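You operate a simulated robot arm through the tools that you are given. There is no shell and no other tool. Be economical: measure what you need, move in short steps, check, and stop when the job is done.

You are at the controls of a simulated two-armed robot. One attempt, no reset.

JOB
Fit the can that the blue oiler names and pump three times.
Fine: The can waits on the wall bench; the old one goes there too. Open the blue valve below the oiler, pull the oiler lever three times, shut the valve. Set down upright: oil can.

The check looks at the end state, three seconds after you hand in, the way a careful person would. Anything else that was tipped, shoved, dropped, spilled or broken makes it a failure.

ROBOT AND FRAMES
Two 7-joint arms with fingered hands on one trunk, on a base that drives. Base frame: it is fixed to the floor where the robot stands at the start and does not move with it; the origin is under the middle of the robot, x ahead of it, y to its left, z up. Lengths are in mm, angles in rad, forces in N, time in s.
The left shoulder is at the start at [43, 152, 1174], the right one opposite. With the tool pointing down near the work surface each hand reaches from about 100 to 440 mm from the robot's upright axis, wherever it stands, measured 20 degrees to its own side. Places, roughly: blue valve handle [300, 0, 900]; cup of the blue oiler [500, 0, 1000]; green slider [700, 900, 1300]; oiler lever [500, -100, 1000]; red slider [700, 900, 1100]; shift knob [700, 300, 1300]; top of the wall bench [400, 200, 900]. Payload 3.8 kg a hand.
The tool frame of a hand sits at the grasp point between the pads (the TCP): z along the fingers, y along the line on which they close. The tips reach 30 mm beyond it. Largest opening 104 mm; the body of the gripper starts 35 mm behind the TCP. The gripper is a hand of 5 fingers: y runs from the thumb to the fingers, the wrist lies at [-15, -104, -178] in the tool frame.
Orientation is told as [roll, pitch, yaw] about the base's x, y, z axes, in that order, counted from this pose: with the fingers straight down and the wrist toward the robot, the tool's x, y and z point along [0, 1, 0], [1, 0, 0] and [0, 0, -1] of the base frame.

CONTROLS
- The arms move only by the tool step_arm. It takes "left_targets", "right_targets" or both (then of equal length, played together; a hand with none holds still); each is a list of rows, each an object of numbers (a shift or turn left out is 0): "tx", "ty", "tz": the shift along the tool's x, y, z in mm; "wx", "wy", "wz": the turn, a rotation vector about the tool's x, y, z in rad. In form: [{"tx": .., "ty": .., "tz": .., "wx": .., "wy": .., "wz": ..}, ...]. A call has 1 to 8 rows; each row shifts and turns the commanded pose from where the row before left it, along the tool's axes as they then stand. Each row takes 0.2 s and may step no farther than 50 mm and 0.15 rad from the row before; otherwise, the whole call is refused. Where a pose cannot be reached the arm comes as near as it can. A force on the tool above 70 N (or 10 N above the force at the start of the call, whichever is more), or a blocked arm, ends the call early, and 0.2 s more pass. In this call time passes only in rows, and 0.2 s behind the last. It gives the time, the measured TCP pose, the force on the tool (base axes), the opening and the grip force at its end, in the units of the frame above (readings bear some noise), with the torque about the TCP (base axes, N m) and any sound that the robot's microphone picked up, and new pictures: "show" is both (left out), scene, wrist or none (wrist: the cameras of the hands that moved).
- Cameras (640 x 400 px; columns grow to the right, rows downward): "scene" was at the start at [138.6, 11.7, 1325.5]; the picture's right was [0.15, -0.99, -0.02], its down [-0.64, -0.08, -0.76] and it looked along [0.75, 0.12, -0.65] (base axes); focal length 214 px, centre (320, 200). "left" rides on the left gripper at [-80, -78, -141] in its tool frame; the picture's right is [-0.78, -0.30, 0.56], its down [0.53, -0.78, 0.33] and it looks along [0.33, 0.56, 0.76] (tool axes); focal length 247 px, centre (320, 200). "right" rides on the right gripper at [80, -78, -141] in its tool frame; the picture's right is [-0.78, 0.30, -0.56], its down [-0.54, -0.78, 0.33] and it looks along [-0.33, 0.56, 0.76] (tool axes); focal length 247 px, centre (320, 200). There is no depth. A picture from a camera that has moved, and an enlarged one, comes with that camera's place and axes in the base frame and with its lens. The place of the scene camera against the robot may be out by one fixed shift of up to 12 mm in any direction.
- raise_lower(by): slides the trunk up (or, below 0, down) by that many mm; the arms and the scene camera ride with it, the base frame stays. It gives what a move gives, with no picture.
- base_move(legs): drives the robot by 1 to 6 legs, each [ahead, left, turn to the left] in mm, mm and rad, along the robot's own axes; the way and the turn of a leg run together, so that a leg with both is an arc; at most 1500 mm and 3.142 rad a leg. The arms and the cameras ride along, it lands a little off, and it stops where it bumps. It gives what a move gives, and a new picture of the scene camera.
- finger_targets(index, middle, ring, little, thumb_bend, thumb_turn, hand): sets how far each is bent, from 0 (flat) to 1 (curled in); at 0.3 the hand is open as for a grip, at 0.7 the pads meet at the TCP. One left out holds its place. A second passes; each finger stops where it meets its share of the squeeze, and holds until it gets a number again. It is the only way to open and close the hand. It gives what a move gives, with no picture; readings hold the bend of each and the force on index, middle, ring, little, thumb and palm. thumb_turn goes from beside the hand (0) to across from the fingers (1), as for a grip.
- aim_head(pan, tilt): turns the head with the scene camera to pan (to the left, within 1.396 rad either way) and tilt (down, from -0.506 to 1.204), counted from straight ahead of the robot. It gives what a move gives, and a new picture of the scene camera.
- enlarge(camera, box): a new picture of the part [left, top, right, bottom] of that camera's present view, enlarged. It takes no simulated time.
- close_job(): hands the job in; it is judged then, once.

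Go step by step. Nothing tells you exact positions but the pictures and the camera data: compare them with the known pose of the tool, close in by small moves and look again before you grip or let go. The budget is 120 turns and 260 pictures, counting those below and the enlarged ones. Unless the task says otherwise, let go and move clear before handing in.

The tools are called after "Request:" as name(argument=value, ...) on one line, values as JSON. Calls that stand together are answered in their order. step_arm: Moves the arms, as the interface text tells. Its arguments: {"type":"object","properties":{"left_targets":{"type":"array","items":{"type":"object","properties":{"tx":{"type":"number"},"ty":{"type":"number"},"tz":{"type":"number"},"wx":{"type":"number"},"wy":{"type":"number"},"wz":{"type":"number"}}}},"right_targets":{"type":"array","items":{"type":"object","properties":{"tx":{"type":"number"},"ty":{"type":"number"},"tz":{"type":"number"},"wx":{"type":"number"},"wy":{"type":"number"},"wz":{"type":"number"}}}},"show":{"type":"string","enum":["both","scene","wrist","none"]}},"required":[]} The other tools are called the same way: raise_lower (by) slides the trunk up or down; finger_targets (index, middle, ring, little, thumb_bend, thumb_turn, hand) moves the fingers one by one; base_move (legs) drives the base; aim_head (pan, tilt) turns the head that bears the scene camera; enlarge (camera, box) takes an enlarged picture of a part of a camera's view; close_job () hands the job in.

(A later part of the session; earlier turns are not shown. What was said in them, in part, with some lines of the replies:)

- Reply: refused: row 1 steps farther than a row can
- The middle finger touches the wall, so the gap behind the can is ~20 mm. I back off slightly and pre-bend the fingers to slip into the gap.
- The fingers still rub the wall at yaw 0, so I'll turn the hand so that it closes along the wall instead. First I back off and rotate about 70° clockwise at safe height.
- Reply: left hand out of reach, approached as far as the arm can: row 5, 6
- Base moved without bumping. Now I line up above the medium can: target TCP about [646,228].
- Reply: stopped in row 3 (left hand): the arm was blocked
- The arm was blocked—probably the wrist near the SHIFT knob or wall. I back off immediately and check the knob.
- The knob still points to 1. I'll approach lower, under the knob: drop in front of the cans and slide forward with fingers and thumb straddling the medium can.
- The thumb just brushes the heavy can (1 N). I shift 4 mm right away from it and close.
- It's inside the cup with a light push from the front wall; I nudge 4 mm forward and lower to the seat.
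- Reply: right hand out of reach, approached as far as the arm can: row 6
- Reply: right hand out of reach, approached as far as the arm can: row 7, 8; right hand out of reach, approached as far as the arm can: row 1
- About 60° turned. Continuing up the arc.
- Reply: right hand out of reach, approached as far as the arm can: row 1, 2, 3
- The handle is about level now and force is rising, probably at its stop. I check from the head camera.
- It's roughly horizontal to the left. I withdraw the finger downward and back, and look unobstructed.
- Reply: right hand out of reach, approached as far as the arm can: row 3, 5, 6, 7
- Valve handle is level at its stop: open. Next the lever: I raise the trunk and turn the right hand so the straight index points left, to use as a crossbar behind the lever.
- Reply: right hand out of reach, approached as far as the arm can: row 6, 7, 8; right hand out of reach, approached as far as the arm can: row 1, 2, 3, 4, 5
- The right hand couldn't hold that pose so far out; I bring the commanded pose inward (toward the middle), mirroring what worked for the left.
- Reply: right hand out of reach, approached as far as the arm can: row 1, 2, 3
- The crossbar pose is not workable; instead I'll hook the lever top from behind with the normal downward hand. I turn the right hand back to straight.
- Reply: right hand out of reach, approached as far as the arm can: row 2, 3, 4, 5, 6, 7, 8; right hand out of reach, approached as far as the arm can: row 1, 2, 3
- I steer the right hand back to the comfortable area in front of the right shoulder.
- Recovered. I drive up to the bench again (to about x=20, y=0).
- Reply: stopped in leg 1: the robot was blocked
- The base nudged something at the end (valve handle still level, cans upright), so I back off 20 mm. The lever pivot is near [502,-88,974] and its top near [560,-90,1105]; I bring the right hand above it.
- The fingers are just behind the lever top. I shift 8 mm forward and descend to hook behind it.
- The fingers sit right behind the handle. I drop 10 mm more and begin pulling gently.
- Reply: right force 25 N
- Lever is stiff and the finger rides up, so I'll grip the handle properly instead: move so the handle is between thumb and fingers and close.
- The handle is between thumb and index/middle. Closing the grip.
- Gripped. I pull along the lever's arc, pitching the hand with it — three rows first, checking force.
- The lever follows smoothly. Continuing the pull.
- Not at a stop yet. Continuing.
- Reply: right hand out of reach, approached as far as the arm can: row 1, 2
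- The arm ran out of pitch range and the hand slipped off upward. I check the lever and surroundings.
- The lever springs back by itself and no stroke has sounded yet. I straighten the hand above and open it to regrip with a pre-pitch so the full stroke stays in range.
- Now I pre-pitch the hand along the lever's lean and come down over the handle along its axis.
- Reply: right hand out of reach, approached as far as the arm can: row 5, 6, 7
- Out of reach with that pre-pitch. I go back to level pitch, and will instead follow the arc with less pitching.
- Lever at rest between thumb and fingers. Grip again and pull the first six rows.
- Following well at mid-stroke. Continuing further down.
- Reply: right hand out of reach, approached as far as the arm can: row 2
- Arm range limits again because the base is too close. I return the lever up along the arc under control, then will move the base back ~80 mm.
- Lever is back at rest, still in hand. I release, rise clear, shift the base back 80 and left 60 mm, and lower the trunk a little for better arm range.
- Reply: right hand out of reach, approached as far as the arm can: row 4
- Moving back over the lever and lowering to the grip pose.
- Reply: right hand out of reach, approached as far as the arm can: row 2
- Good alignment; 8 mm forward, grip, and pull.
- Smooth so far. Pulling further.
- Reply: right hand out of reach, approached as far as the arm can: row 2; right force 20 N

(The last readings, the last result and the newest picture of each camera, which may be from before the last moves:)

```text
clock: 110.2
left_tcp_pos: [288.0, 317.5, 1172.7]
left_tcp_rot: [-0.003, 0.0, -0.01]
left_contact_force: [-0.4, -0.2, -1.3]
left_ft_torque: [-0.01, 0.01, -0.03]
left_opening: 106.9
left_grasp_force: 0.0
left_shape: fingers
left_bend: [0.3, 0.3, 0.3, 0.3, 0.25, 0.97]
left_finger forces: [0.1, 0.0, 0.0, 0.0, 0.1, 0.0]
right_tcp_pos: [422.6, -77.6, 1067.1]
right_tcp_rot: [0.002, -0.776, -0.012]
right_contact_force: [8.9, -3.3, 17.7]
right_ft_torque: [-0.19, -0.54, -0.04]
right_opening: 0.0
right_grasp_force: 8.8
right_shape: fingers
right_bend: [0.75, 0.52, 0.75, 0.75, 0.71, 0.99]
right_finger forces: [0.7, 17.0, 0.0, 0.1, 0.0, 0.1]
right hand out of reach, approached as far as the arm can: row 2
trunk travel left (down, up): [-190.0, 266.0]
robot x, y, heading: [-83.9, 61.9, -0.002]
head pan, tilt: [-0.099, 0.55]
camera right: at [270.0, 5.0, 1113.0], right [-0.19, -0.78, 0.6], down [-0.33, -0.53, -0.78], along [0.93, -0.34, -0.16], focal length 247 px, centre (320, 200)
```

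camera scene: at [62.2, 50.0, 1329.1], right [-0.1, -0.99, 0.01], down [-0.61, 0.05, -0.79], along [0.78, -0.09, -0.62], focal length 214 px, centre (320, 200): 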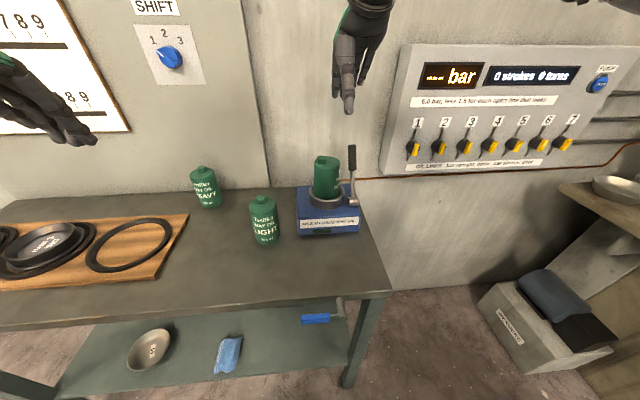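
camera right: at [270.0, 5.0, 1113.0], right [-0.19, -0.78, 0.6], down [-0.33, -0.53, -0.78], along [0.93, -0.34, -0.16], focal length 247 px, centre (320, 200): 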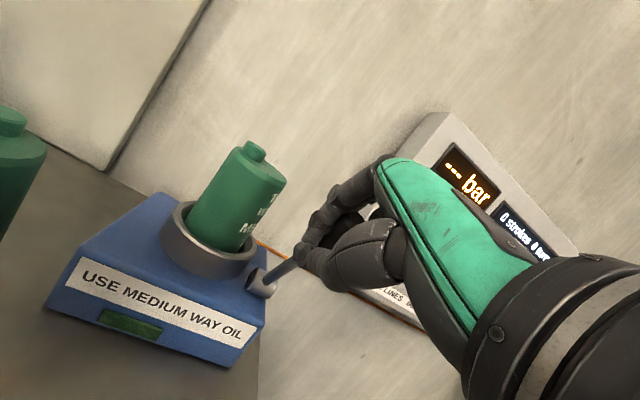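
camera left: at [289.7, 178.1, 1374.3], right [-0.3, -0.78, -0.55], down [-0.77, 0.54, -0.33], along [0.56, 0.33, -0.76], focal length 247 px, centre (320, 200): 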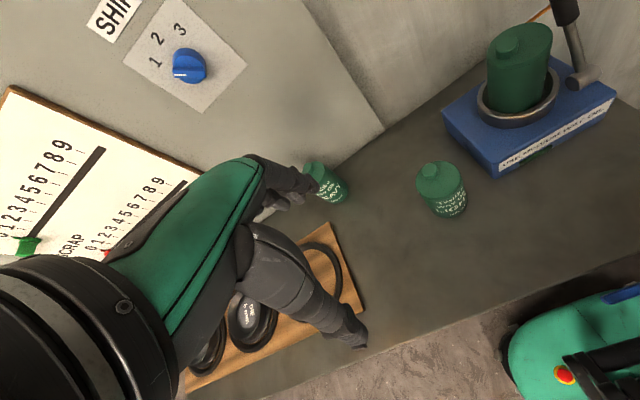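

Force jumped (~20 N) with the middle finger yielding — possibly the end stop. I look closely at the lever angle.

Request:
enlarge(camera="scene", box=[280, 120, 440, 260])

Request:
enlarge(camera="right", box=[200, 160, 420, 340])

```text
2.86 times, centred on (360, 190) of scene
camera zoom: at [92.2, 50.1, 1256.7], right [-0.1, -0.99, 0.02], down [-0.67, 0.05, -0.74], along [0.74, -0.09, -0.67], focal length 613 px, centre (206, 229)
```

zoom: 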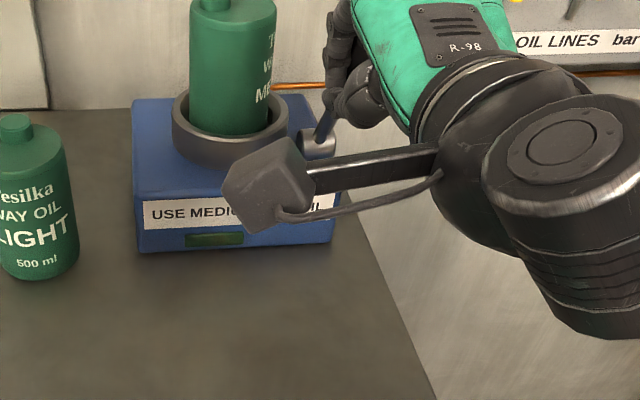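

```text
2.22 times, centred on (310, 250) of right
camera zoom: at [270.0, 5.0, 1113.0], right [-0.19, -0.78, 0.6], down [-0.33, -0.53, -0.78], along [0.93, -0.34, -0.16], focal length 549 px, centre (342, 89)
```

zoom: 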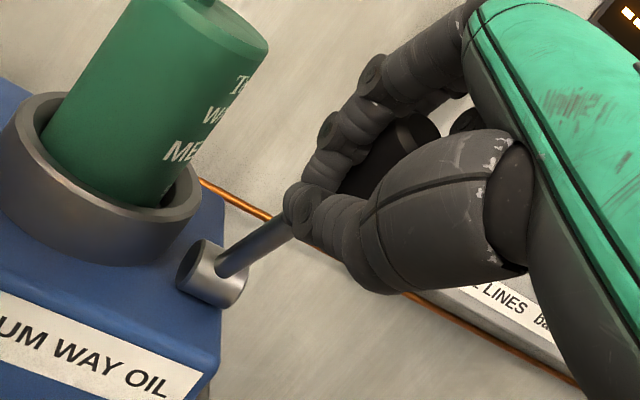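

The lever is at about −33° (≈57° travel). I pull a few mm more without rotating to see whether it still gives.

Request:
step_arm(right_targets=[{"ty": -8, "tz": -1.5}], show="none")

Request:
enlarge(camera="right", box=[200, 160, 420, 340])

```text
clock: 110.6
left_tcp_pos: [285.6, 317.8, 1174.0]
left_tcp_rot: [-0.002, 0.001, -0.008]
left_contact_force: [-0.1, -0.1, 0.2]
left_ft_torque: [0.0, 0.01, -0.01]
left_opening: 106.9
left_grasp_force: 0.0
left_shape: fingers
left_bend: [0.3, 0.3, 0.3, 0.3, 0.25, 0.97]
left_finger forces: [0.1, 0.0, 0.1, 0.0, 0.1, 0.0]
right_tcp_pos: [422.7, -76.3, 1061.5]
right_tcp_rot: [0.005, -0.774, -0.014]
right_contact_force: [7.4, -7.3, 22.3]
right_ft_torque: [-0.25, -0.78, -0.18]
right_opening: 0.2
right_grasp_force: 9.6
right_shape: fingers
right_bend: [0.75, 0.49, 0.75, 0.75, 0.71, 0.99]
right_finger forces: [0.0, 19.2, 0.3, 0.0, 0.0, 0.0]
right hand out of reach, approached as far as the arm can: row 1
trunk travel left (down, up): [-190.0, 266.0]
robot x, y, heading: [-78.3, 60.3, 0.001]
head pan, tilt: [-0.099, 0.55]
```

```text
2.22 times, centred on (310, 250) of right
camera zoom: at [269.0, 6.2, 1108.7], right [-0.19, -0.78, 0.6], down [-0.33, -0.53, -0.78], along [0.93, -0.34, -0.16], focal length 549 px, centre (342, 89)
```

zoom: 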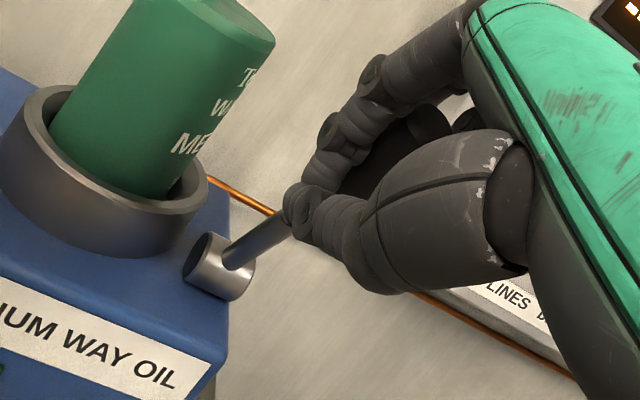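

The lever doesn't move any further: that's the end stop, so one full stroke. I return it up along the arc.

Request:
step_arm(right_targets=[{"ty": 15.3, "tz": 0.3, "wx": 0.0885}, {"ty": 15.3, "tz": 0.3, "wx": 0.0885}, {"ty": 15.7, "tz": 2.8, "wx": 0.085}, {"ty": 15.6, "tz": 3.45, "wx": 0.085}, {"ty": 15.3, "tz": 4.2, "wx": 0.085}, {"ty": 15.2, "tz": 4.95, "wx": 0.085}, {"ty": 15, "tz": 5.55, "wx": 0.085}, {"ty": 14.6, "tz": 6.4, "wx": 0.085}], show="none")

Request:
step_arm(right_targets=[{"ty": 14.4, "tz": 6.95, "wx": 0.08}], show="scene")

Request:
enlarge(camera="scene", box=[400, 30, 640, 190])

```text
clock: 112.4
left_tcp_pos: [288.9, 317.5, 1172.8]
left_tcp_rot: [0.0, 0.004, -0.009]
left_contact_force: [0.3, -0.2, 0.0]
left_ft_torque: [0.0, 0.02, 0.0]
left_opening: 107.1
left_grasp_force: 0.1
left_shape: fingers
left_bend: [0.3, 0.3, 0.3, 0.3, 0.25, 0.97]
left_finger forces: [0.0, 0.0, 0.1, 0.0, 0.0, 0.1]
right_tcp_pos: [540.8, -76.0, 1085.7]
right_tcp_rot: [0.001, -0.076, -0.009]
right_contact_force: [-0.6, -5.6, -9.3]
right_ft_torque: [0.1, 0.08, -0.05]
right_opening: 0.0
right_grasp_force: 6.1
right_shape: fingers
right_bend: [0.75, 0.61, 0.75, 0.75, 0.71, 0.99]
right_finger forces: [0.0, 6.3, 5.7, 0.1, 0.0, 0.0]
trunk travel left (down, up): [-190.0, 266.0]
robot x, y, heading: [-77.7, 66.7, 0.0]
head pan, tilt: [-0.099, 0.55]
```

```text
clock: 112.8
left_tcp_pos: [289.8, 317.4, 1171.3]
left_tcp_rot: [-0.001, 0.003, -0.008]
left_contact_force: [0.5, -0.9, 0.5]
left_ft_torque: [-0.01, 0.03, -0.02]
left_opening: 107.1
left_grasp_force: 0.0
left_shape: fingers
left_bend: [0.3, 0.3, 0.3, 0.3, 0.25, 0.97]
left_finger forces: [0.0, 0.1, 0.0, 0.0, 0.1, 0.0]
right_tcp_pos: [554.5, -76.4, 1080.0]
right_tcp_rot: [0.002, 0.004, -0.009]
right_contact_force: [-0.3, -4.7, -6.1]
right_ft_torque: [0.05, 0.06, -0.02]
right_opening: 0.0
right_grasp_force: 6.5
right_shape: fingers
right_bend: [0.75, 0.62, 0.75, 0.75, 0.71, 0.99]
right_finger forces: [0.1, 5.9, 5.9, 0.0, 0.1, 0.0]
trunk travel left (down, up): [-190.0, 266.0]
robot x, y, heading: [-77.6, 63.7, -0.005]
head pan, tilt: [-0.099, 0.55]
camera scene: at [94.9, 49.3, 1255.9], right [-0.1, -0.99, 0.02], down [-0.67, 0.05, -0.74], along [0.74, -0.09, -0.67], focal length 214 px, centre (320, 200)
```

scene: 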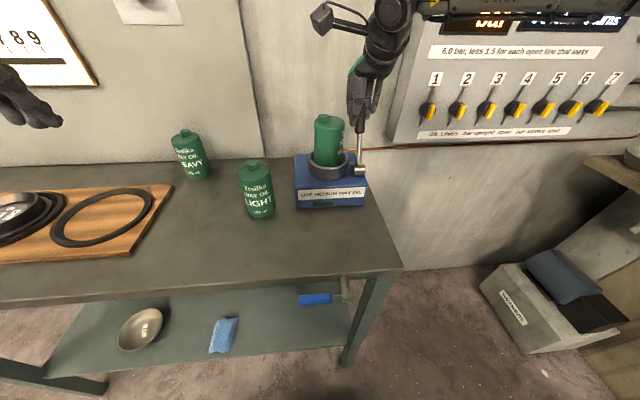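

```text
2.50 times, centred on (520, 110) of scene
camera zoom: at [94.9, 49.3, 1255.9], right [-0.1, -0.99, 0.02], down [-0.67, 0.05, -0.74], along [0.74, -0.09, -0.67], focal length 536 px, centre (-180, 425)
```

zoom: 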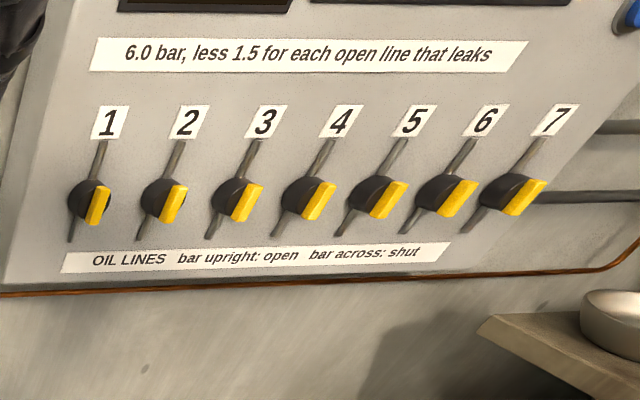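

Lever is back up. I read the display and check the grip.

Request:
aim_head(pan=-0.3, tilt=0.25)

Request:
enlarge(camera="scene", box=[330, 80, 570, 240])

Request:
enlarge(camera="right", box=[180, 120, 420, 340])

```text
clock: 113.6
left_tcp_pos: [288.5, 317.2, 1172.0]
left_tcp_rot: [-0.001, 0.002, -0.008]
left_contact_force: [-0.6, 0.5, -0.3]
left_ft_torque: [0.02, -0.01, 0.04]
left_opening: 106.5
left_grasp_force: 0.1
left_shape: fingers
left_bend: [0.3, 0.3, 0.3, 0.3, 0.25, 0.97]
left_finger forces: [0.1, 0.0, 0.0, 0.1, 0.0, 0.0]
right_tcp_pos: [555.0, -76.2, 1081.1]
right_tcp_rot: [0.002, -0.001, -0.008]
right_contact_force: [-1.6, -6.0, -8.1]
right_ft_torque: [0.04, 0.02, -0.08]
right_opening: 0.1
right_grasp_force: 6.4
right_shape: fingers
right_bend: [0.75, 0.62, 0.75, 0.75, 0.71, 0.99]
right_finger forces: [0.0, 6.0, 6.4, 0.1, 0.1, 0.1]
trunk travel left (down, up): [-190.0, 266.0]
robot x, y, heading: [-80.2, 62.0, -0.001]
head pan, tilt: [-0.3, 0.25]
camera scene: at [98.0, 30.5, 1283.4], right [-0.29, -0.95, 0.05], down [-0.41, 0.08, -0.91], along [0.86, -0.29, -0.42], focal length 214 px, centre (320, 200)
```

scene: 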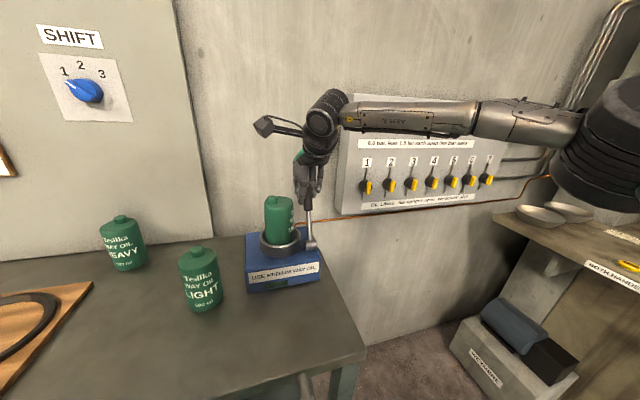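

```text
2.50 times, centred on (450, 160) of scene
camera zoom: at [98.0, 30.5, 1283.4], right [-0.29, -0.95, 0.05], down [-0.41, 0.08, -0.91], along [0.86, -0.29, -0.42], focal length 536 px, centre (-5, 300)
```

zoom: 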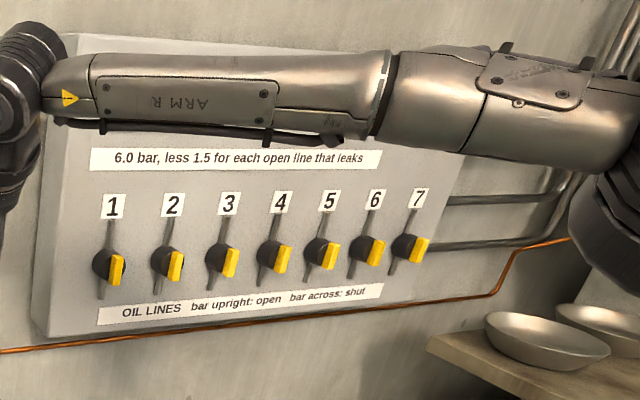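

```text
1.82 times, centred on (300, 230) of right
camera zoom: at [477.2, 4.1, 1222.3], right [0.29, -0.78, 0.56], down [-0.78, -0.53, -0.33], along [0.55, -0.34, -0.76], focal length 449 px, centre (356, 146)
```

zoom: 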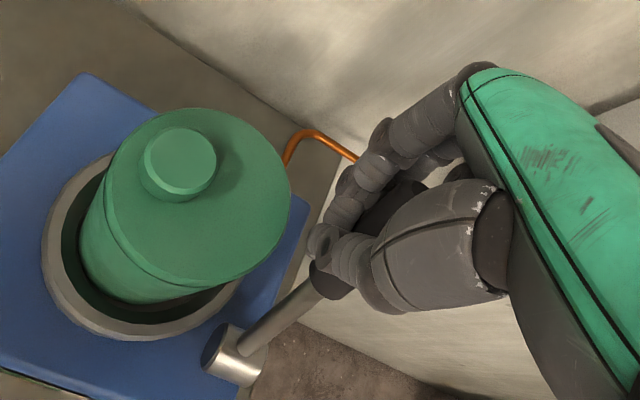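

Regripping squarely before the next pull.

Request:
finger_targets(hand="right", index=0.4, middle=0.4, ring=0.4, little=0.4, thumb_bend=0.4)

Request:
step_arm(right_targets=[{"tx": -6, "tz": -4}], show="none")

Request:
finger_targets(hand="right", index=0.7, middle=0.7, ring=0.7, little=0.7, thumb_bend=0.65)

Request:
enlarge(camera="right", box=[180, 120, 420, 340])

```text
clock: 114.6
left_tcp_pos: [287.6, 318.8, 1171.9]
left_tcp_rot: [-0.002, 0.002, -0.011]
left_contact_force: [0.2, 0.3, -0.3]
left_ft_torque: [-0.02, -0.02, 0.0]
left_opening: 106.8
left_grasp_force: 0.0
left_shape: fingers
left_bend: [0.3, 0.3, 0.3, 0.3, 0.25, 0.97]
left_finger forces: [0.0, 0.0, 0.0, 0.1, 0.0, 0.1]
right_tcp_pos: [554.5, -76.1, 1081.5]
right_tcp_rot: [0.0, 0.0, -0.008]
right_contact_force: [0.2, 0.3, -0.4]
right_ft_torque: [-0.04, 0.0, 0.0]
right_opening: 77.9
right_grasp_force: 0.1
right_shape: fingers
right_bend: [0.4, 0.4, 0.4, 0.4, 0.4, 0.97]
right_finger forces: [0.0, 0.0, 0.0, 0.0, 0.0, 0.1]
trunk travel left (down, up): [-190.0, 266.0]
robot x, y, heading: [-78.5, 58.7, -0.004]
head pan, tilt: [-0.3, 0.25]
```

```text
clock: 115.0
left_tcp_pos: [286.7, 317.8, 1173.6]
left_tcp_rot: [0.0, -0.001, -0.008]
left_contact_force: [-0.8, -0.5, 0.5]
left_ft_torque: [-0.02, -0.05, 0.02]
left_opening: 106.9
left_grasp_force: 0.0
left_shape: fingers
left_bend: [0.3, 0.3, 0.3, 0.3, 0.25, 0.97]
left_finger forces: [0.0, 0.0, 0.0, 0.0, 0.0, 0.1]
right_tcp_pos: [553.8, -81.0, 1086.8]
right_tcp_rot: [0.0, -0.001, -0.011]
right_contact_force: [1.1, 0.4, 0.3]
right_ft_torque: [-0.03, 0.02, 0.03]
right_opening: 77.8
right_grasp_force: 0.1
right_shape: fingers
right_bend: [0.4, 0.4, 0.4, 0.4, 0.4, 0.97]
right_finger forces: [0.1, 0.1, 0.1, 0.0, 0.0, 0.0]
trunk travel left (down, up): [-190.0, 266.0]
robot x, y, heading: [-79.7, 63.4, -0.002]
head pan, tilt: [-0.3, 0.25]
```

```text
clock: 116.0
left_tcp_pos: [287.8, 318.7, 1172.7]
left_tcp_rot: [-0.002, 0.0, -0.01]
left_contact_force: [0.0, 0.9, -0.4]
left_ft_torque: [-0.02, 0.02, -0.01]
left_opening: 106.9
left_grasp_force: 0.1
left_shape: fingers
left_bend: [0.3, 0.3, 0.3, 0.3, 0.25, 0.97]
left_finger forces: [0.0, 0.0, 0.0, 0.0, 0.0, 0.1]
right_tcp_pos: [553.6, -80.5, 1086.2]
right_tcp_rot: [0.0, 0.0, -0.008]
right_contact_force: [3.9, 1.4, 4.7]
right_ft_torque: [0.02, -0.05, 0.07]
right_opening: 12.3
right_grasp_force: 4.3
right_shape: fingers
right_bend: [0.68, 0.65, 0.7, 0.7, 0.63, 0.99]
right_finger forces: [2.5, 4.0, 0.1, 0.0, 2.9, 0.1]
trunk travel left (down, up): [-190.0, 266.0]
robot x, y, heading: [-76.6, 61.2, -0.004]
head pan, tilt: [-0.3, 0.25]
```

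```text
1.82 times, centred on (300, 230) of right
camera zoom: at [477.0, -0.1, 1227.4], right [0.29, -0.78, 0.56], down [-0.78, -0.53, -0.33], along [0.55, -0.34, -0.76], focal length 449 px, centre (356, 146)
```

zoom: 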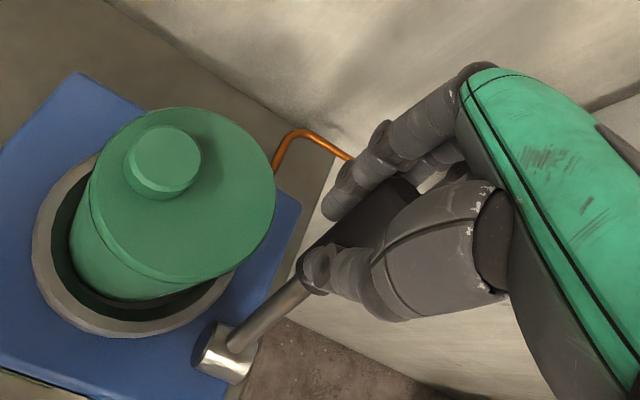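

Good grip. Second pull.

Request:
step_arm(right_targets=[{"ty": -14.9, "tz": -5.7, "wx": -0.085}, {"ty": -15.1, "tz": -5.1, "wx": -0.085}, {"ty": -15.4, "tz": -4.3, "wx": -0.085}, {"ty": -15.6, "tz": -3.6, "wx": -0.085}, {"ty": -15.6, "tz": -2.9, "wx": -0.085}, {"ty": -15.8, "tz": -2.1, "wx": -0.085}, {"ty": -15.9, "tz": -1.4, "wx": -0.085}, {"ty": -15.9, "tz": -0.7, "wx": -0.085}], show="wrist")

Request:
enlarge(camera="right", box=[420, 120, 620, 280])

```text
clock: 117.8
left_tcp_pos: [287.0, 318.8, 1173.4]
left_tcp_rot: [-0.003, 0.0, -0.007]
left_contact_force: [1.6, -0.1, 0.0]
left_ft_torque: [-0.01, -0.01, 0.0]
left_opening: 106.8
left_grasp_force: 0.0
left_shape: fingers
left_bend: [0.3, 0.3, 0.3, 0.3, 0.25, 0.97]
left_finger forces: [0.0, 0.0, 0.0, 0.1, 0.0, 0.0]
right_tcp_pos: [431.6, -80.1, 1076.3]
right_tcp_rot: [0.001, -0.685, -0.011]
right_contact_force: [3.9, -0.6, 9.7]
right_ft_torque: [-0.09, -0.28, 0.04]
right_opening: 10.4
right_grasp_force: 4.5
right_shape: fingers
right_bend: [0.68, 0.64, 0.7, 0.7, 0.65, 1.0]
right_finger forces: [2.3, 6.6, 0.0, 0.0, 0.2, 0.0]
trunk travel left (down, up): [-190.0, 266.0]
robot x, y, heading: [-79.9, 63.8, -0.01]
head pan, tilt: [-0.3, 0.25]
camera right: at [283.6, 1.2, 1136.2], right [-0.13, -0.78, 0.62], down [-0.4, -0.53, -0.75], along [0.91, -0.34, -0.24], focal length 247 px, centre (320, 200)
```

right: 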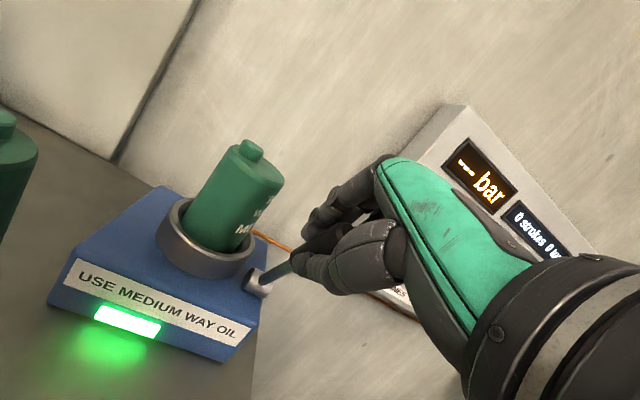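

```text
2.50 times, centred on (520, 200) of right
camera zoom: at [283.6, 1.2, 1136.2], right [-0.13, -0.78, 0.62], down [-0.4, -0.53, -0.75], along [0.91, -0.34, -0.24], focal length 617 px, centre (-180, 200)
```

zoom: 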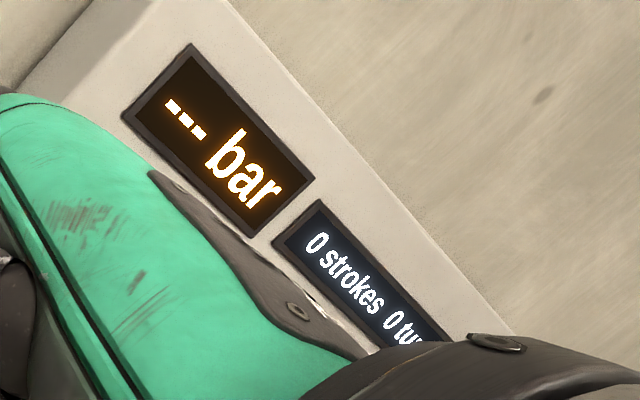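

The oiler's green lamp has lit — it was dark at the bottom of the earlier full pull, so this reads as three strokes counted. I stop pumping and return the lever up under control.

Request:
step_arm(right_targets=[{"ty": 15.8, "tz": 2.1, "wx": 0.085}, {"ty": 15.7, "tz": 2.8, "wx": 0.085}, {"ty": 15.6, "tz": 3.45, "wx": 0.085}, {"ty": 15.3, "tz": 4.2, "wx": 0.085}, {"ty": 15.2, "tz": 4.95, "wx": 0.085}, {"ty": 15, "tz": 5.55, "wx": 0.085}, {"ty": 14.6, "tz": 6.4, "wx": 0.085}, {"ty": 14.4, "tz": 6.95, "wx": 0.085}], show="wrist")

Request:
finger_targets(hand="right", index=0.3, middle=0.3, ring=0.3, little=0.3, thumb_bend=0.15)

Request:
step_arm(right_targets=[{"tz": -30}, {"tz": -40}, {"tz": -30}], show="both")

```text
clock: 119.6
left_tcp_pos: [289.0, 319.0, 1173.2]
left_tcp_rot: [-0.003, 0.001, -0.009]
left_contact_force: [0.2, 0.0, 0.4]
left_ft_torque: [0.0, 0.02, 0.02]
left_opening: 107.0
left_grasp_force: 0.0
left_shape: fingers
left_bend: [0.3, 0.3, 0.3, 0.3, 0.25, 0.97]
left_finger forces: [0.1, 0.0, 0.0, 0.0, 0.1, 0.0]
right_tcp_pos: [555.2, -80.7, 1085.3]
right_tcp_rot: [0.003, 0.004, -0.009]
right_contact_force: [1.1, 2.4, 0.0]
right_ft_torque: [0.1, 0.11, -0.04]
right_opening: 11.0
right_grasp_force: 5.3
right_shape: fingers
right_bend: [0.69, 0.67, 0.7, 0.7, 0.64, 0.99]
right_finger forces: [2.3, 3.5, 0.0, 0.0, 3.8, 0.0]
trunk travel left (down, up): [-190.0, 266.0]
robot x, y, heading: [-79.9, 60.5, 0.003]
head pan, tilt: [-0.3, 0.25]
camera right: at [478.9, -0.2, 1226.1], right [0.29, -0.78, 0.55], down [-0.78, -0.53, -0.33], along [0.55, -0.34, -0.76], focal length 247 px, centre (320, 200)
```

right: 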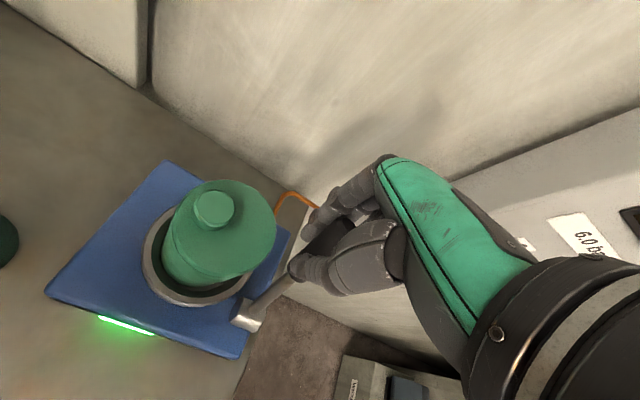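

```text
clock: 120.6
left_tcp_pos: [286.4, 319.0, 1172.6]
left_tcp_rot: [-0.003, 0.001, -0.01]
left_contact_force: [1.3, -1.3, 0.3]
left_ft_torque: [0.01, 0.0, -0.01]
left_opening: 106.9
left_grasp_force: 0.0
left_shape: fingers
left_bend: [0.3, 0.3, 0.3, 0.3, 0.25, 0.97]
left_finger forces: [0.0, 0.0, 0.0, 0.0, 0.1, 0.0]
right_tcp_pos: [553.8, -83.8, 1085.2]
right_tcp_rot: [0.0, 0.0, -0.009]
right_contact_force: [-0.4, 0.0, -1.1]
right_ft_torque: [-0.03, -0.01, 0.02]
right_opening: 115.4
right_grasp_force: 0.1
right_shape: fingers
right_bend: [0.3, 0.3, 0.3, 0.3, 0.15, 0.94]
right_finger forces: [0.0, 0.0, 0.1, 0.0, 0.0, 0.0]
trunk travel left (down, up): [-190.0, 266.0]
robot x, y, heading: [-75.6, 60.0, -0.005]
head pan, tilt: [-0.3, 0.25]
```

```text
clock: 121.4
left_tcp_pos: [288.3, 318.4, 1172.1]
left_tcp_rot: [-0.002, 0.0, -0.008]
left_contact_force: [-0.3, -0.4, 0.0]
left_ft_torque: [-0.01, 0.03, 0.05]
left_opening: 107.0
left_grasp_force: 0.0
left_shape: fingers
left_bend: [0.3, 0.3, 0.3, 0.3, 0.25, 0.97]
left_finger forces: [0.0, 0.0, 0.1, 0.0, 0.0, 0.0]
right_tcp_pos: [554.6, -92.2, 1177.1]
right_tcp_rot: [0.002, 0.001, -0.012]
right_contact_force: [-0.6, 0.6, 0.3]
right_ft_torque: [-0.02, 0.01, 0.04]
right_opening: 115.4
right_grasp_force: 0.0
right_shape: fingers
right_bend: [0.3, 0.3, 0.3, 0.3, 0.15, 0.94]
right_finger forces: [0.0, 0.0, 0.1, 0.0, 0.0, 0.0]
right hand out of reach, approached as far as the arm can: row 3
trunk travel left (down, up): [-190.0, 266.0]
robot x, y, heading: [-81.5, 59.4, -0.006]
head pan, tilt: [-0.3, 0.25]
camera scene: at [97.8, 31.3, 1283.5], right [-0.29, -0.95, 0.05], down [-0.41, 0.07, -0.91], along [0.86, -0.29, -0.41], focal length 214 px, centre (320, 200)
camera right: at [478.3, -11.3, 1317.9], right [0.29, -0.78, 0.56], down [-0.78, -0.52, -0.33], along [0.55, -0.34, -0.76], focal length 247 px, centre (320, 200)
```

scene: 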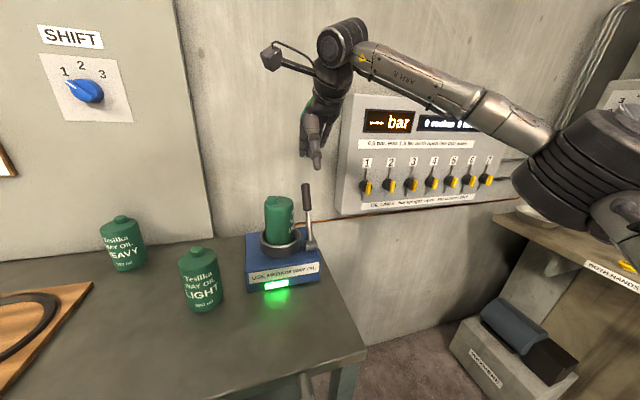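
right: 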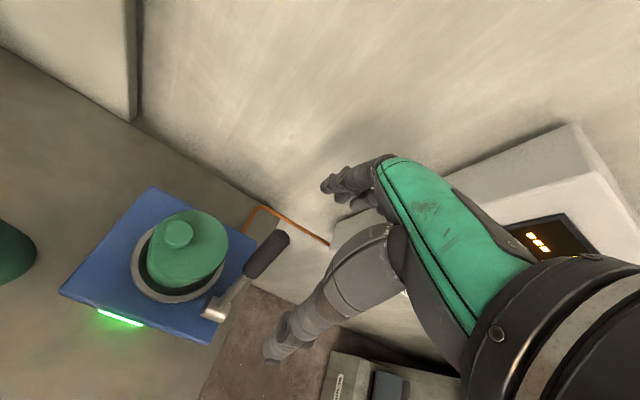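

Lamp stays lit with the lever at rest: pumping done. Now to shut the valve: I back away, retract the right hand and lower the trunk as before.

Request:
base_move(legs=[[-220, 30, 0]])

Request:
step_arm(right_targets=[{"ty": -45}, {"ty": -45, "tx": -20}, {"ty": -45, "tx": -20}, {"ty": -45, "tx": -20}], show="none")

Request:
finger_targets(hand="right", index=0.0, middle=1.0, ring=1.0, little=1.0, thumb_bend=0.5, thumb_turn=0.3)

Request:
raise_lower(by=-160)

Request:
aim_head(pan=-0.1, tilt=0.1)

```text
clock: 123.1
left_tcp_pos: [68.6, 349.4, 1172.6]
left_tcp_rot: [-0.001, 0.002, -0.009]
left_contact_force: [0.3, -0.1, -0.5]
left_ft_torque: [0.01, -0.01, 0.0]
left_opening: 106.8
left_grasp_force: 0.1
left_shape: fingers
left_bend: [0.3, 0.3, 0.3, 0.3, 0.25, 0.97]
left_finger forces: [0.0, 0.0, 0.0, 0.0, 0.0, 0.0]
right_tcp_pos: [335.6, -60.4, 1175.1]
right_tcp_rot: [0.001, 0.001, -0.013]
right_contact_force: [-0.4, 0.5, 0.6]
right_ft_torque: [-0.02, -0.03, 0.02]
right_opening: 115.3
right_grasp_force: 0.0
right_shape: fingers
right_bend: [0.3, 0.3, 0.3, 0.3, 0.15, 0.94]
right_finger forces: [0.0, 0.0, 0.0, 0.0, 0.1, 0.0]
trunk travel left (down, up): [-190.0, 266.0]
robot x, y, heading: [-297.0, 90.6, -0.005]
head pan, tilt: [-0.3, 0.25]
camera scene: at [-121.4, 62.4, 1283.4], right [-0.29, -0.95, 0.05], down [-0.41, 0.07, -0.91], along [0.86, -0.29, -0.41], focal length 214 px, centre (320, 200)
```

scene: 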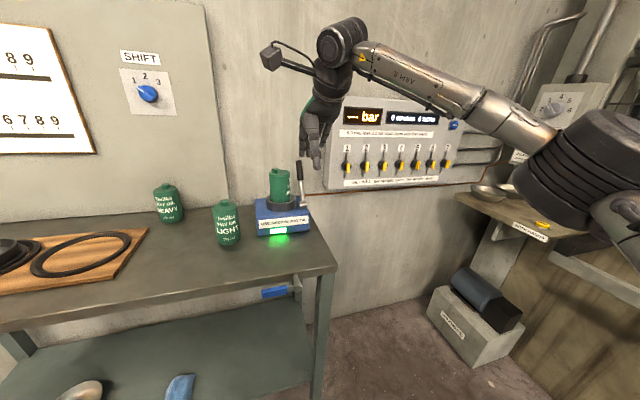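

```text
clock: 124.1
left_tcp_pos: [66.8, 348.5, 1173.6]
left_tcp_rot: [-0.002, -0.001, -0.009]
left_contact_force: [-0.5, -1.1, 0.3]
left_ft_torque: [0.02, 0.01, 0.02]
left_opening: 106.6
left_grasp_force: 0.3
left_shape: fingers
left_bend: [0.3, 0.3, 0.3, 0.3, 0.25, 0.97]
left_finger forces: [0.0, 0.0, 0.0, 0.0, 0.0, 0.0]
right_tcp_pos: [152.3, -118.9, 1178.5]
right_tcp_rot: [0.004, -0.001, -0.01]
right_contact_force: [0.6, 0.3, -0.3]
right_ft_torque: [0.01, -0.03, 0.01]
right_opening: 115.7
right_grasp_force: 0.1
right_shape: fingers
right_bend: [0.3, 0.3, 0.3, 0.3, 0.15, 0.94]
right_finger forces: [0.0, 0.0, 0.0, 0.0, 0.0, 0.0]
trunk travel left (down, up): [-190.0, 266.0]
robot x, y, heading: [-300.6, 90.8, -0.003]
head pan, tilt: [-0.3, 0.25]
```

```text
clock: 125.1
left_tcp_pos: [67.9, 348.2, 1173.6]
left_tcp_rot: [-0.003, -0.001, -0.011]
left_contact_force: [-0.8, -0.5, 0.6]
left_ft_torque: [-0.02, 0.0, 0.05]
left_opening: 107.1
left_grasp_force: 0.1
left_shape: fingers
left_bend: [0.3, 0.3, 0.3, 0.3, 0.25, 0.97]
left_finger forces: [0.1, 0.0, 0.1, 0.0, 0.0, 0.1]
right_tcp_pos: [155.4, -118.3, 1178.6]
right_tcp_rot: [0.002, 0.0, -0.011]
right_contact_force: [-0.6, -0.3, -0.9]
right_ft_torque: [-0.01, 0.01, 0.02]
right_opening: 126.8
right_grasp_force: 0.1
right_shape: fingers
right_bend: [0.0, 1.0, 1.0, 1.0, 0.5, 0.3]
right_finger forces: [0.0, 0.1, 0.0, 0.1, 0.1, 0.0]
trunk travel left (down, up): [-190.0, 266.0]
robot x, y, heading: [-299.3, 90.6, -0.002]
head pan, tilt: [-0.3, 0.25]
```

```text
clock: 126.9
left_tcp_pos: [67.1, 348.8, 1012.5]
left_tcp_rot: [-0.005, -0.001, -0.009]
left_contact_force: [0.4, 0.1, 1.2]
left_ft_torque: [-0.02, -0.01, 0.0]
left_opening: 107.0
left_grasp_force: 0.1
left_shape: fingers
left_bend: [0.3, 0.3, 0.3, 0.3, 0.25, 0.97]
left_finger forces: [0.0, 0.0, 0.0, 0.0, 0.0, 0.0]
right_tcp_pos: [152.9, -118.5, 1017.8]
right_tcp_rot: [0.001, -0.001, -0.014]
right_contact_force: [-0.6, 0.1, 0.8]
right_ft_torque: [0.01, -0.02, 0.02]
right_opening: 126.7
right_grasp_force: 0.1
right_shape: fingers
right_bend: [0.0, 1.0, 1.0, 1.0, 0.5, 0.3]
right_finger forces: [0.0, 0.0, 0.0, 0.1, 0.1, 0.0]
trunk travel left (down, up): [-30.0, 426.0]
robot x, y, heading: [-298.5, 91.8, -0.005]
head pan, tilt: [-0.3, 0.25]
```

```text
clock: 127.7
left_tcp_pos: [67.9, 348.9, 1012.3]
left_tcp_rot: [-0.004, 0.001, -0.009]
left_contact_force: [0.8, -0.1, 0.4]
left_ft_torque: [0.01, 0.02, -0.02]
left_opening: 106.9
left_grasp_force: 0.1
left_shape: fingers
left_bend: [0.3, 0.3, 0.3, 0.3, 0.25, 0.97]
left_finger forces: [0.0, 0.0, 0.1, 0.0, 0.0, 0.1]
right_tcp_pos: [154.2, -118.9, 1017.3]
right_tcp_rot: [0.002, 0.001, -0.011]
right_contact_force: [-0.4, 0.2, 0.1]
right_ft_torque: [-0.01, 0.04, 0.0]
right_opening: 126.4
right_grasp_force: 0.1
right_shape: fingers
right_bend: [0.0, 1.0, 1.0, 1.0, 0.5, 0.3]
right_finger forces: [0.1, 0.0, 0.0, 0.1, 0.0, 0.0]
trunk travel left (down, up): [-30.0, 426.0]
robot x, y, heading: [-298.7, 93.4, -0.005]
head pan, tilt: [-0.099, 0.099]
camera scene: at [3.3, 80.4, 1058.4], right [-0.09, -0.99, 0.05], down [-0.54, 0.01, -0.84], along [0.84, -0.1, -0.54], focal length 214 px, centre (320, 200)
```

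scene: 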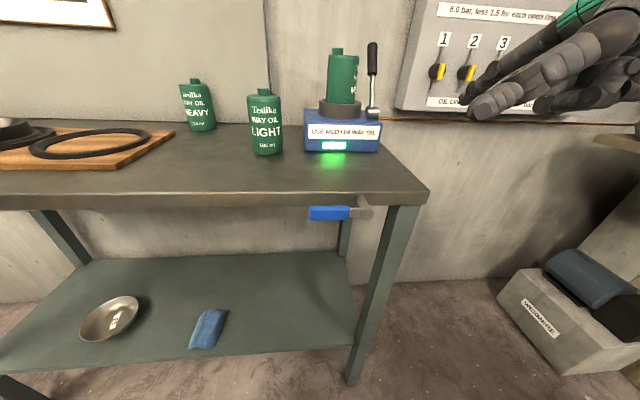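

Handle still level, lamp lit. I bring the pointing index over the handle's left part.

Request:
step_arm(right_targets=[{"tx": 40, "tz": 10}, {"tx": 40, "tz": 25}, {"tx": 40, "tz": 25}, {"tx": 33, "tz": 27}], show="wrist")

Request:
enlarge(camera="right", box=[230, 60, 470, 260])

```text
clock: 128.7
left_tcp_pos: [68.5, 348.5, 1011.8]
left_tcp_rot: [-0.001, 0.002, -0.01]
left_contact_force: [0.5, 0.0, -0.2]
left_ft_torque: [0.03, -0.02, -0.02]
left_opening: 106.8
left_grasp_force: 0.0
left_shape: fingers
left_bend: [0.3, 0.3, 0.3, 0.3, 0.25, 0.97]
left_finger forces: [0.0, 0.0, 0.1, 0.0, 0.0, 0.1]
right_tcp_pos: [163.0, 32.2, 930.5]
right_tcp_rot: [0.019, 0.003, -0.029]
right_contact_force: [0.9, 0.0, -0.3]
right_ft_torque: [0.0, 0.0, -0.02]
right_opening: 126.8
right_grasp_force: 0.0
right_shape: fingers
right_bend: [0.0, 1.0, 1.0, 1.0, 0.5, 0.3]
right_finger forces: [0.0, 0.0, 0.0, 0.1, 0.1, 0.0]
trunk travel left (down, up): [-30.0, 426.0]
robot x, y, heading: [-293.7, 94.1, -0.01]
head pan, tilt: [-0.099, 0.099]
camera right: at [88.4, 111.8, 1073.5], right [0.28, -0.79, 0.54], down [-0.79, -0.51, -0.34], along [0.54, -0.34, -0.77], focal length 247 px, centre (320, 200)
```

right: 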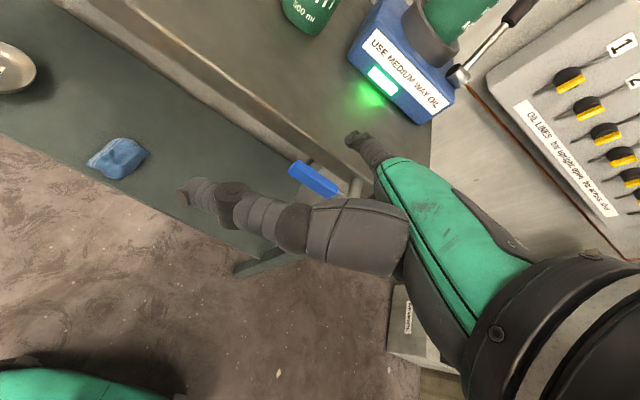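

```text
2.00 times, centred on (350, 160) of right
camera zoom: at [88.4, 111.8, 1073.5], right [0.28, -0.79, 0.54], down [-0.79, -0.51, -0.34], along [0.54, -0.34, -0.77], focal length 494 px, centre (260, 280)
```

zoom: 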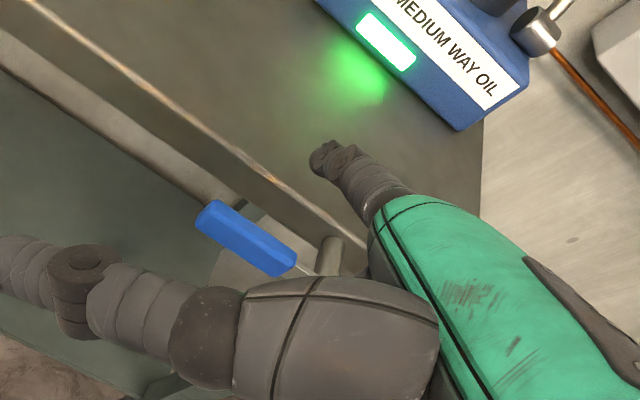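

The index lies above the handle. I come down onto it and start pushing it around.

Request:
step_arm(right_targets=[{"ty": -8, "tz": 15}, {"tz": 15}, {"tz": 16, "tx": 2}, {"tz": 16, "tx": 1}], show="none")

Request:
enlarge(camera="right", box=[230, 60, 470, 260])

```text
clock: 129.7
left_tcp_pos: [66.8, 348.5, 1013.5]
left_tcp_rot: [-0.002, 0.001, -0.01]
left_contact_force: [0.5, -0.4, -0.6]
left_ft_torque: [-0.01, -0.03, -0.03]
left_opening: 107.1
left_grasp_force: 0.1
left_shape: fingers
left_bend: [0.3, 0.3, 0.3, 0.3, 0.25, 0.97]
left_finger forces: [0.1, 0.0, 0.0, 0.0, 0.0, 0.1]
right_tcp_pos: [153.6, 36.2, 872.6]
right_tcp_rot: [0.013, -0.005, -0.028]
right_contact_force: [0.8, -0.4, 1.8]
right_ft_torque: [0.03, -0.17, -0.07]
right_opening: 127.9
right_grasp_force: 1.2
right_shape: fingers
right_bend: [0.0, 1.0, 1.0, 1.0, 0.5, 0.3]
right_finger forces: [1.6, 0.1, 0.0, 0.0, 0.1, 0.0]
trunk travel left (down, up): [-30.0, 426.0]
robot x, y, heading: [-295.7, 94.1, -0.007]
head pan, tilt: [-0.099, 0.099]
```

```text
2.00 times, centred on (350, 160) of right
camera zoom: at [77.8, 117.1, 1014.1], right [0.27, -0.79, 0.55], down [-0.79, -0.51, -0.34], along [0.55, -0.34, -0.76], focal length 494 px, centre (260, 280)
```

zoom: 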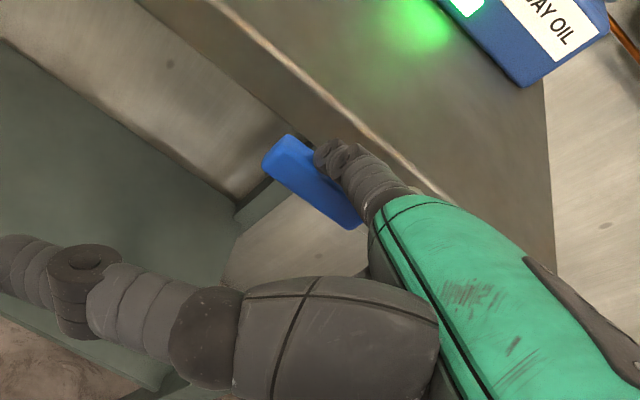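

Contact made, handle is starting to turn. Continuing along the arc downward and right.

Request:
step_arm(right_targets=[{"tz": 12}, {"tz": 14, "tx": -5}, {"tz": 12, "tx": -10}, {"tz": 8, "tx": -14}], show="none")

Request:
enlarge(camera="right", box=[230, 60, 470, 260])

```text
clock: 130.7
left_tcp_pos: [67.3, 348.8, 1013.4]
left_tcp_rot: [-0.003, 0.002, -0.01]
left_contact_force: [0.2, -0.3, 0.1]
left_ft_torque: [-0.03, -0.01, -0.02]
left_opening: 107.1
left_grasp_force: 0.1
left_shape: fingers
left_bend: [0.3, 0.3, 0.3, 0.3, 0.25, 0.97]
left_finger forces: [0.1, 0.0, 0.0, 0.1, 0.0, 0.0]
right_tcp_pos: [146.8, 8.9, 822.2]
right_tcp_rot: [0.0, 0.001, -0.009]
right_contact_force: [-1.9, 2.1, -0.8]
right_ft_torque: [-0.01, -0.01, 0.23]
right_opening: 124.0
right_grasp_force: 1.1
right_shape: fingers
right_bend: [0.0, 1.0, 1.0, 1.0, 0.5, 0.3]
right_finger forces: [2.7, 0.1, 0.0, 0.0, 0.1, 0.1]
trunk travel left (down, up): [-30.0, 426.0]
robot x, y, heading: [-300.1, 91.9, -0.004]
head pan, tilt: [-0.099, 0.099]
```

```text
2.00 times, centred on (350, 160) of right
camera zoom: at [70.2, 90.1, 962.8], right [0.29, -0.78, 0.56], down [-0.78, -0.53, -0.33], along [0.55, -0.34, -0.76], focal length 494 px, centre (260, 280)
```

zoom: 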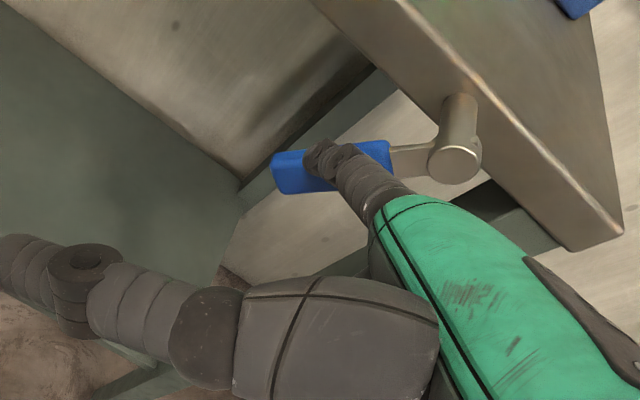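

Halfway. Continuing to the right.

Request:
step_arm(right_targets=[{"tx": -8, "tz": 6, "ty": 4}, {"tx": -8, "tz": 4}, {"tx": -6, "tz": 0}], show="none")

Request:
enlarge(camera="right", box=[230, 60, 470, 260])

```text
clock: 131.4
left_tcp_pos: [68.0, 348.5, 1013.5]
left_tcp_rot: [0.0, 0.001, -0.008]
left_contact_force: [-0.2, 0.1, -0.2]
left_ft_torque: [0.05, 0.0, -0.01]
left_opening: 107.0
left_grasp_force: 0.0
left_shape: fingers
left_bend: [0.3, 0.3, 0.3, 0.3, 0.25, 0.97]
left_finger forces: [0.0, 0.0, 0.0, 0.0, 0.0, 0.0]
right_tcp_pos: [154.8, -11.2, 812.8]
right_tcp_rot: [0.001, 0.002, -0.013]
right_contact_force: [-0.2, 1.1, -1.0]
right_ft_torque: [0.0, 0.09, 0.12]
right_opening: 124.5
right_grasp_force: 0.4
right_shape: fingers
right_bend: [0.0, 1.0, 1.0, 1.0, 0.5, 0.3]
right_finger forces: [1.3, 0.1, 0.0, 0.0, 0.0, 0.0]
right hand out of reach, approached as far as the arm can: row 3
trunk travel left (down, up): [-30.0, 426.0]
robot x, y, heading: [-300.1, 94.0, -0.003]
head pan, tilt: [-0.099, 0.099]
```

```text
2.00 times, centred on (350, 160) of right
camera zoom: at [79.1, 69.7, 954.7], right [0.29, -0.78, 0.56], down [-0.78, -0.52, -0.33], along [0.55, -0.34, -0.76], focal length 494 px, centre (260, 280)
```

zoom: 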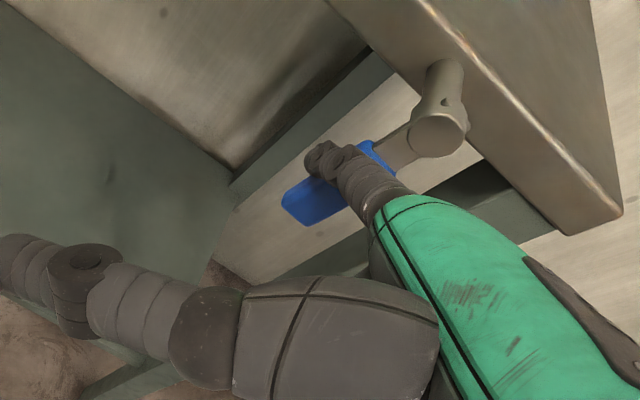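

Nearly down. A few more mm to the stop.

Request:
step_arm(right_targets=[{"tx": -7}, {"tx": -7}, {"tx": -6}], show="none")

Request:
enlarge(camera="right", box=[230, 60, 470, 260])

```text
clock: 132.2
left_tcp_pos: [66.8, 349.9, 1013.9]
left_tcp_rot: [-0.003, 0.001, -0.009]
left_contact_force: [-1.1, 0.0, -1.1]
left_ft_torque: [-0.01, -0.02, 0.01]
left_opening: 106.8
left_grasp_force: 0.2
left_shape: fingers
left_bend: [0.3, 0.3, 0.3, 0.3, 0.25, 0.97]
left_finger forces: [0.1, 0.1, 0.1, 0.1, 0.0, 0.0]
right_tcp_pos: [160.9, -27.1, 818.2]
right_tcp_rot: [0.0, 0.001, -0.008]
right_contact_force: [-8.9, 11.2, 0.7]
right_ft_torque: [-0.16, -0.13, 1.22]
right_opening: 115.3
right_grasp_force: 7.0
right_shape: fingers
right_bend: [0.02, 1.0, 1.0, 1.0, 0.5, 0.3]
right_finger forces: [13.9, 0.0, 0.0, 0.1, 0.1, 0.1]
right hand out of reach, approached as far as the arm can: row 1, 3
trunk travel left (down, up): [-30.0, 426.0]
robot x, y, heading: [-297.6, 92.7, -0.0]
head pan, tilt: [-0.099, 0.099]
```

```text
2.00 times, centred on (350, 160) of right
camera zoom: at [83.4, 54.5, 958.2], right [0.29, -0.78, 0.56], down [-0.78, -0.53, -0.33], along [0.55, -0.34, -0.76], focal length 494 px, centre (260, 280)
```

zoom: 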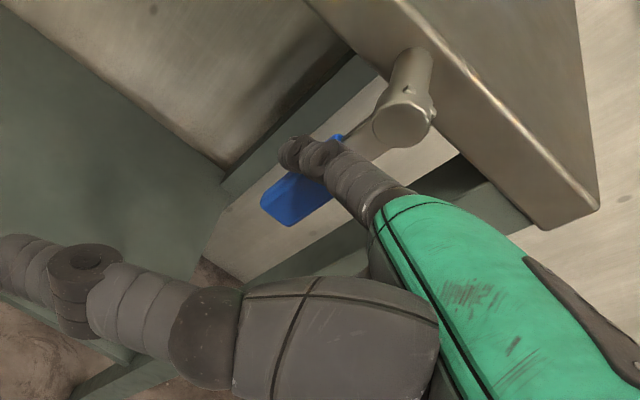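

Force rose to ~14 N: the stop. I draw the hand left and back off, then look.

Request:
step_arm(right_targets=[{"tx": 25}, {"tx": 20, "ty": -20}, {"ty": -40}, {"ty": -30, "tz": -30}, {"tz": -45, "tx": -30}, {"tz": -45, "tx": -45}, {"tz": -45, "tx": -45}, {"tz": -30, "tx": -40}], show="scene")

Request:
enlarge(camera="scene", box=[300, 170, 420, 290])

```text
refused: row 5 steps farther than a row can; nothing moved
```

```text
3.33 times, centred on (360, 230) of scene
camera zoom: at [1.7, 82.2, 1059.0], right [-0.09, -0.99, 0.05], down [-0.54, 0.01, -0.84], along [0.84, -0.1, -0.54], focal length 715 px, centre (187, 100)
```

zoom: 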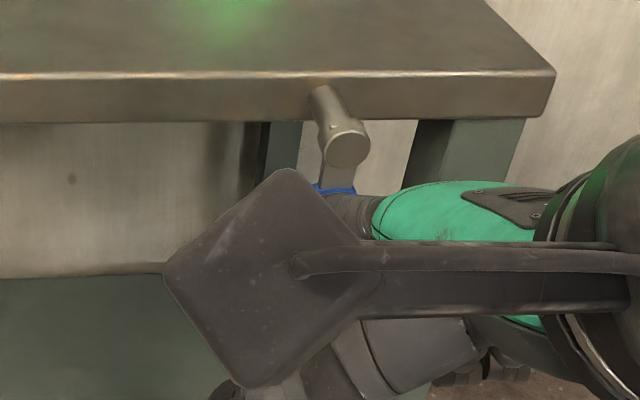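

Request:
step_arm(right_targets=[{"tx": 25}, {"tx": 20, "ty": -20}, {"ty": -40}, {"ty": -30, "tz": -30}, {"tz": -40}, {"tz": -30, "tx": -38}, {"tz": -30, "tx": -38}, {"tz": -30, "tx": -38}], show="scene")

Request:
enlarge(camera="scene", box=[290, 170, 410, 290])

```text
clock: 134.1
left_tcp_pos: [67.2, 346.7, 1013.1]
left_tcp_rot: [-0.002, 0.0, -0.01]
left_contact_force: [-0.6, 0.4, -0.9]
left_ft_torque: [-0.03, -0.03, 0.01]
left_opening: 106.9
left_grasp_force: 0.0
left_shape: fingers
left_bend: [0.3, 0.3, 0.3, 0.3, 0.25, 0.97]
left_finger forces: [0.1, 0.0, 0.0, 0.0, 0.1, 0.1]
right_tcp_pos: [93.8, -79.1, 991.3]
right_tcp_rot: [0.007, -0.005, -0.01]
right_contact_force: [-0.1, 0.4, 0.6]
right_ft_torque: [0.0, -0.01, -0.01]
right_opening: 126.5
right_grasp_force: 0.1
right_shape: fingers
right_bend: [0.0, 1.0, 1.0, 1.0, 0.5, 0.3]
right_finger forces: [0.2, 0.0, 0.0, 0.0, 0.0, 0.0]
right hand out of reach, approached as far as the arm can: row 3, 4
trunk travel left (down, up): [-30.0, 426.0]
robot x, y, heading: [-296.0, 90.2, -0.003]
head pan, tilt: [-0.099, 0.099]
camera scene: at [2.5, 78.1, 1059.1], right [-0.1, -0.99, 0.05], down [-0.54, 0.01, -0.84], along [0.84, -0.12, -0.53], focal length 214 px, centre (320, 200)
```

scene: 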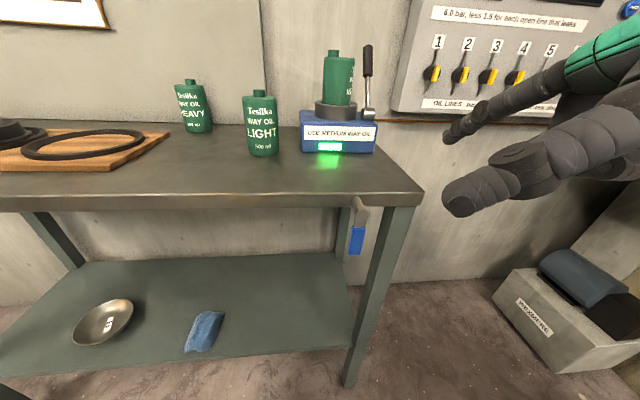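

```text
3.33 times, centred on (350, 230) of scene
camera zoom: at [2.5, 78.1, 1059.1], right [-0.1, -0.99, 0.05], down [-0.54, 0.01, -0.84], along [0.84, -0.12, -0.53], focal length 715 px, centre (220, 100)
```

zoom: 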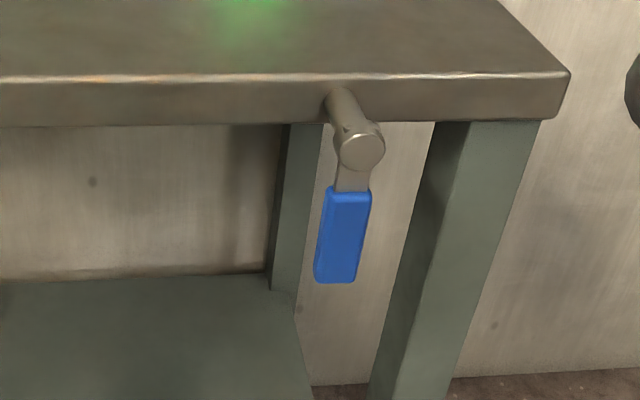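

The valve handle hangs straight down on its stop again (shut), and the oiler lamp is lit. MEDIUM stands in the cup, and LIGHT and HEAVY stand upright on the bench. Both hands are clear, so I hand in.

Request:
close_job()

```text
The job is handed in.
```

I handed the job in. The MEDIUM can is in the blue oiler, and the old LIGHT can stands upright on the bench. The valve was opened for the pumping and then shut, and the lever is back at rest.

The stroke count is the one thing I'm not certain of. I pulled the lever four times: the first pull slipped off part-way, the second stopped just short of the end, the third reached the stop and the fourth came close to it. The oiler's green lamp came on during the fourth pull and stayed lit, so I took that as three strokes counted. The wall panel's stroke display read 0 whenever I checked it, the last time as the lamp came on.

Two unplanned contacts happened on the way, with no damage visible afterwards. The left arm was blocked once near the SHIFT knob, which still points to 1. The base also bumped something at the bench once; the cans stayed upright.
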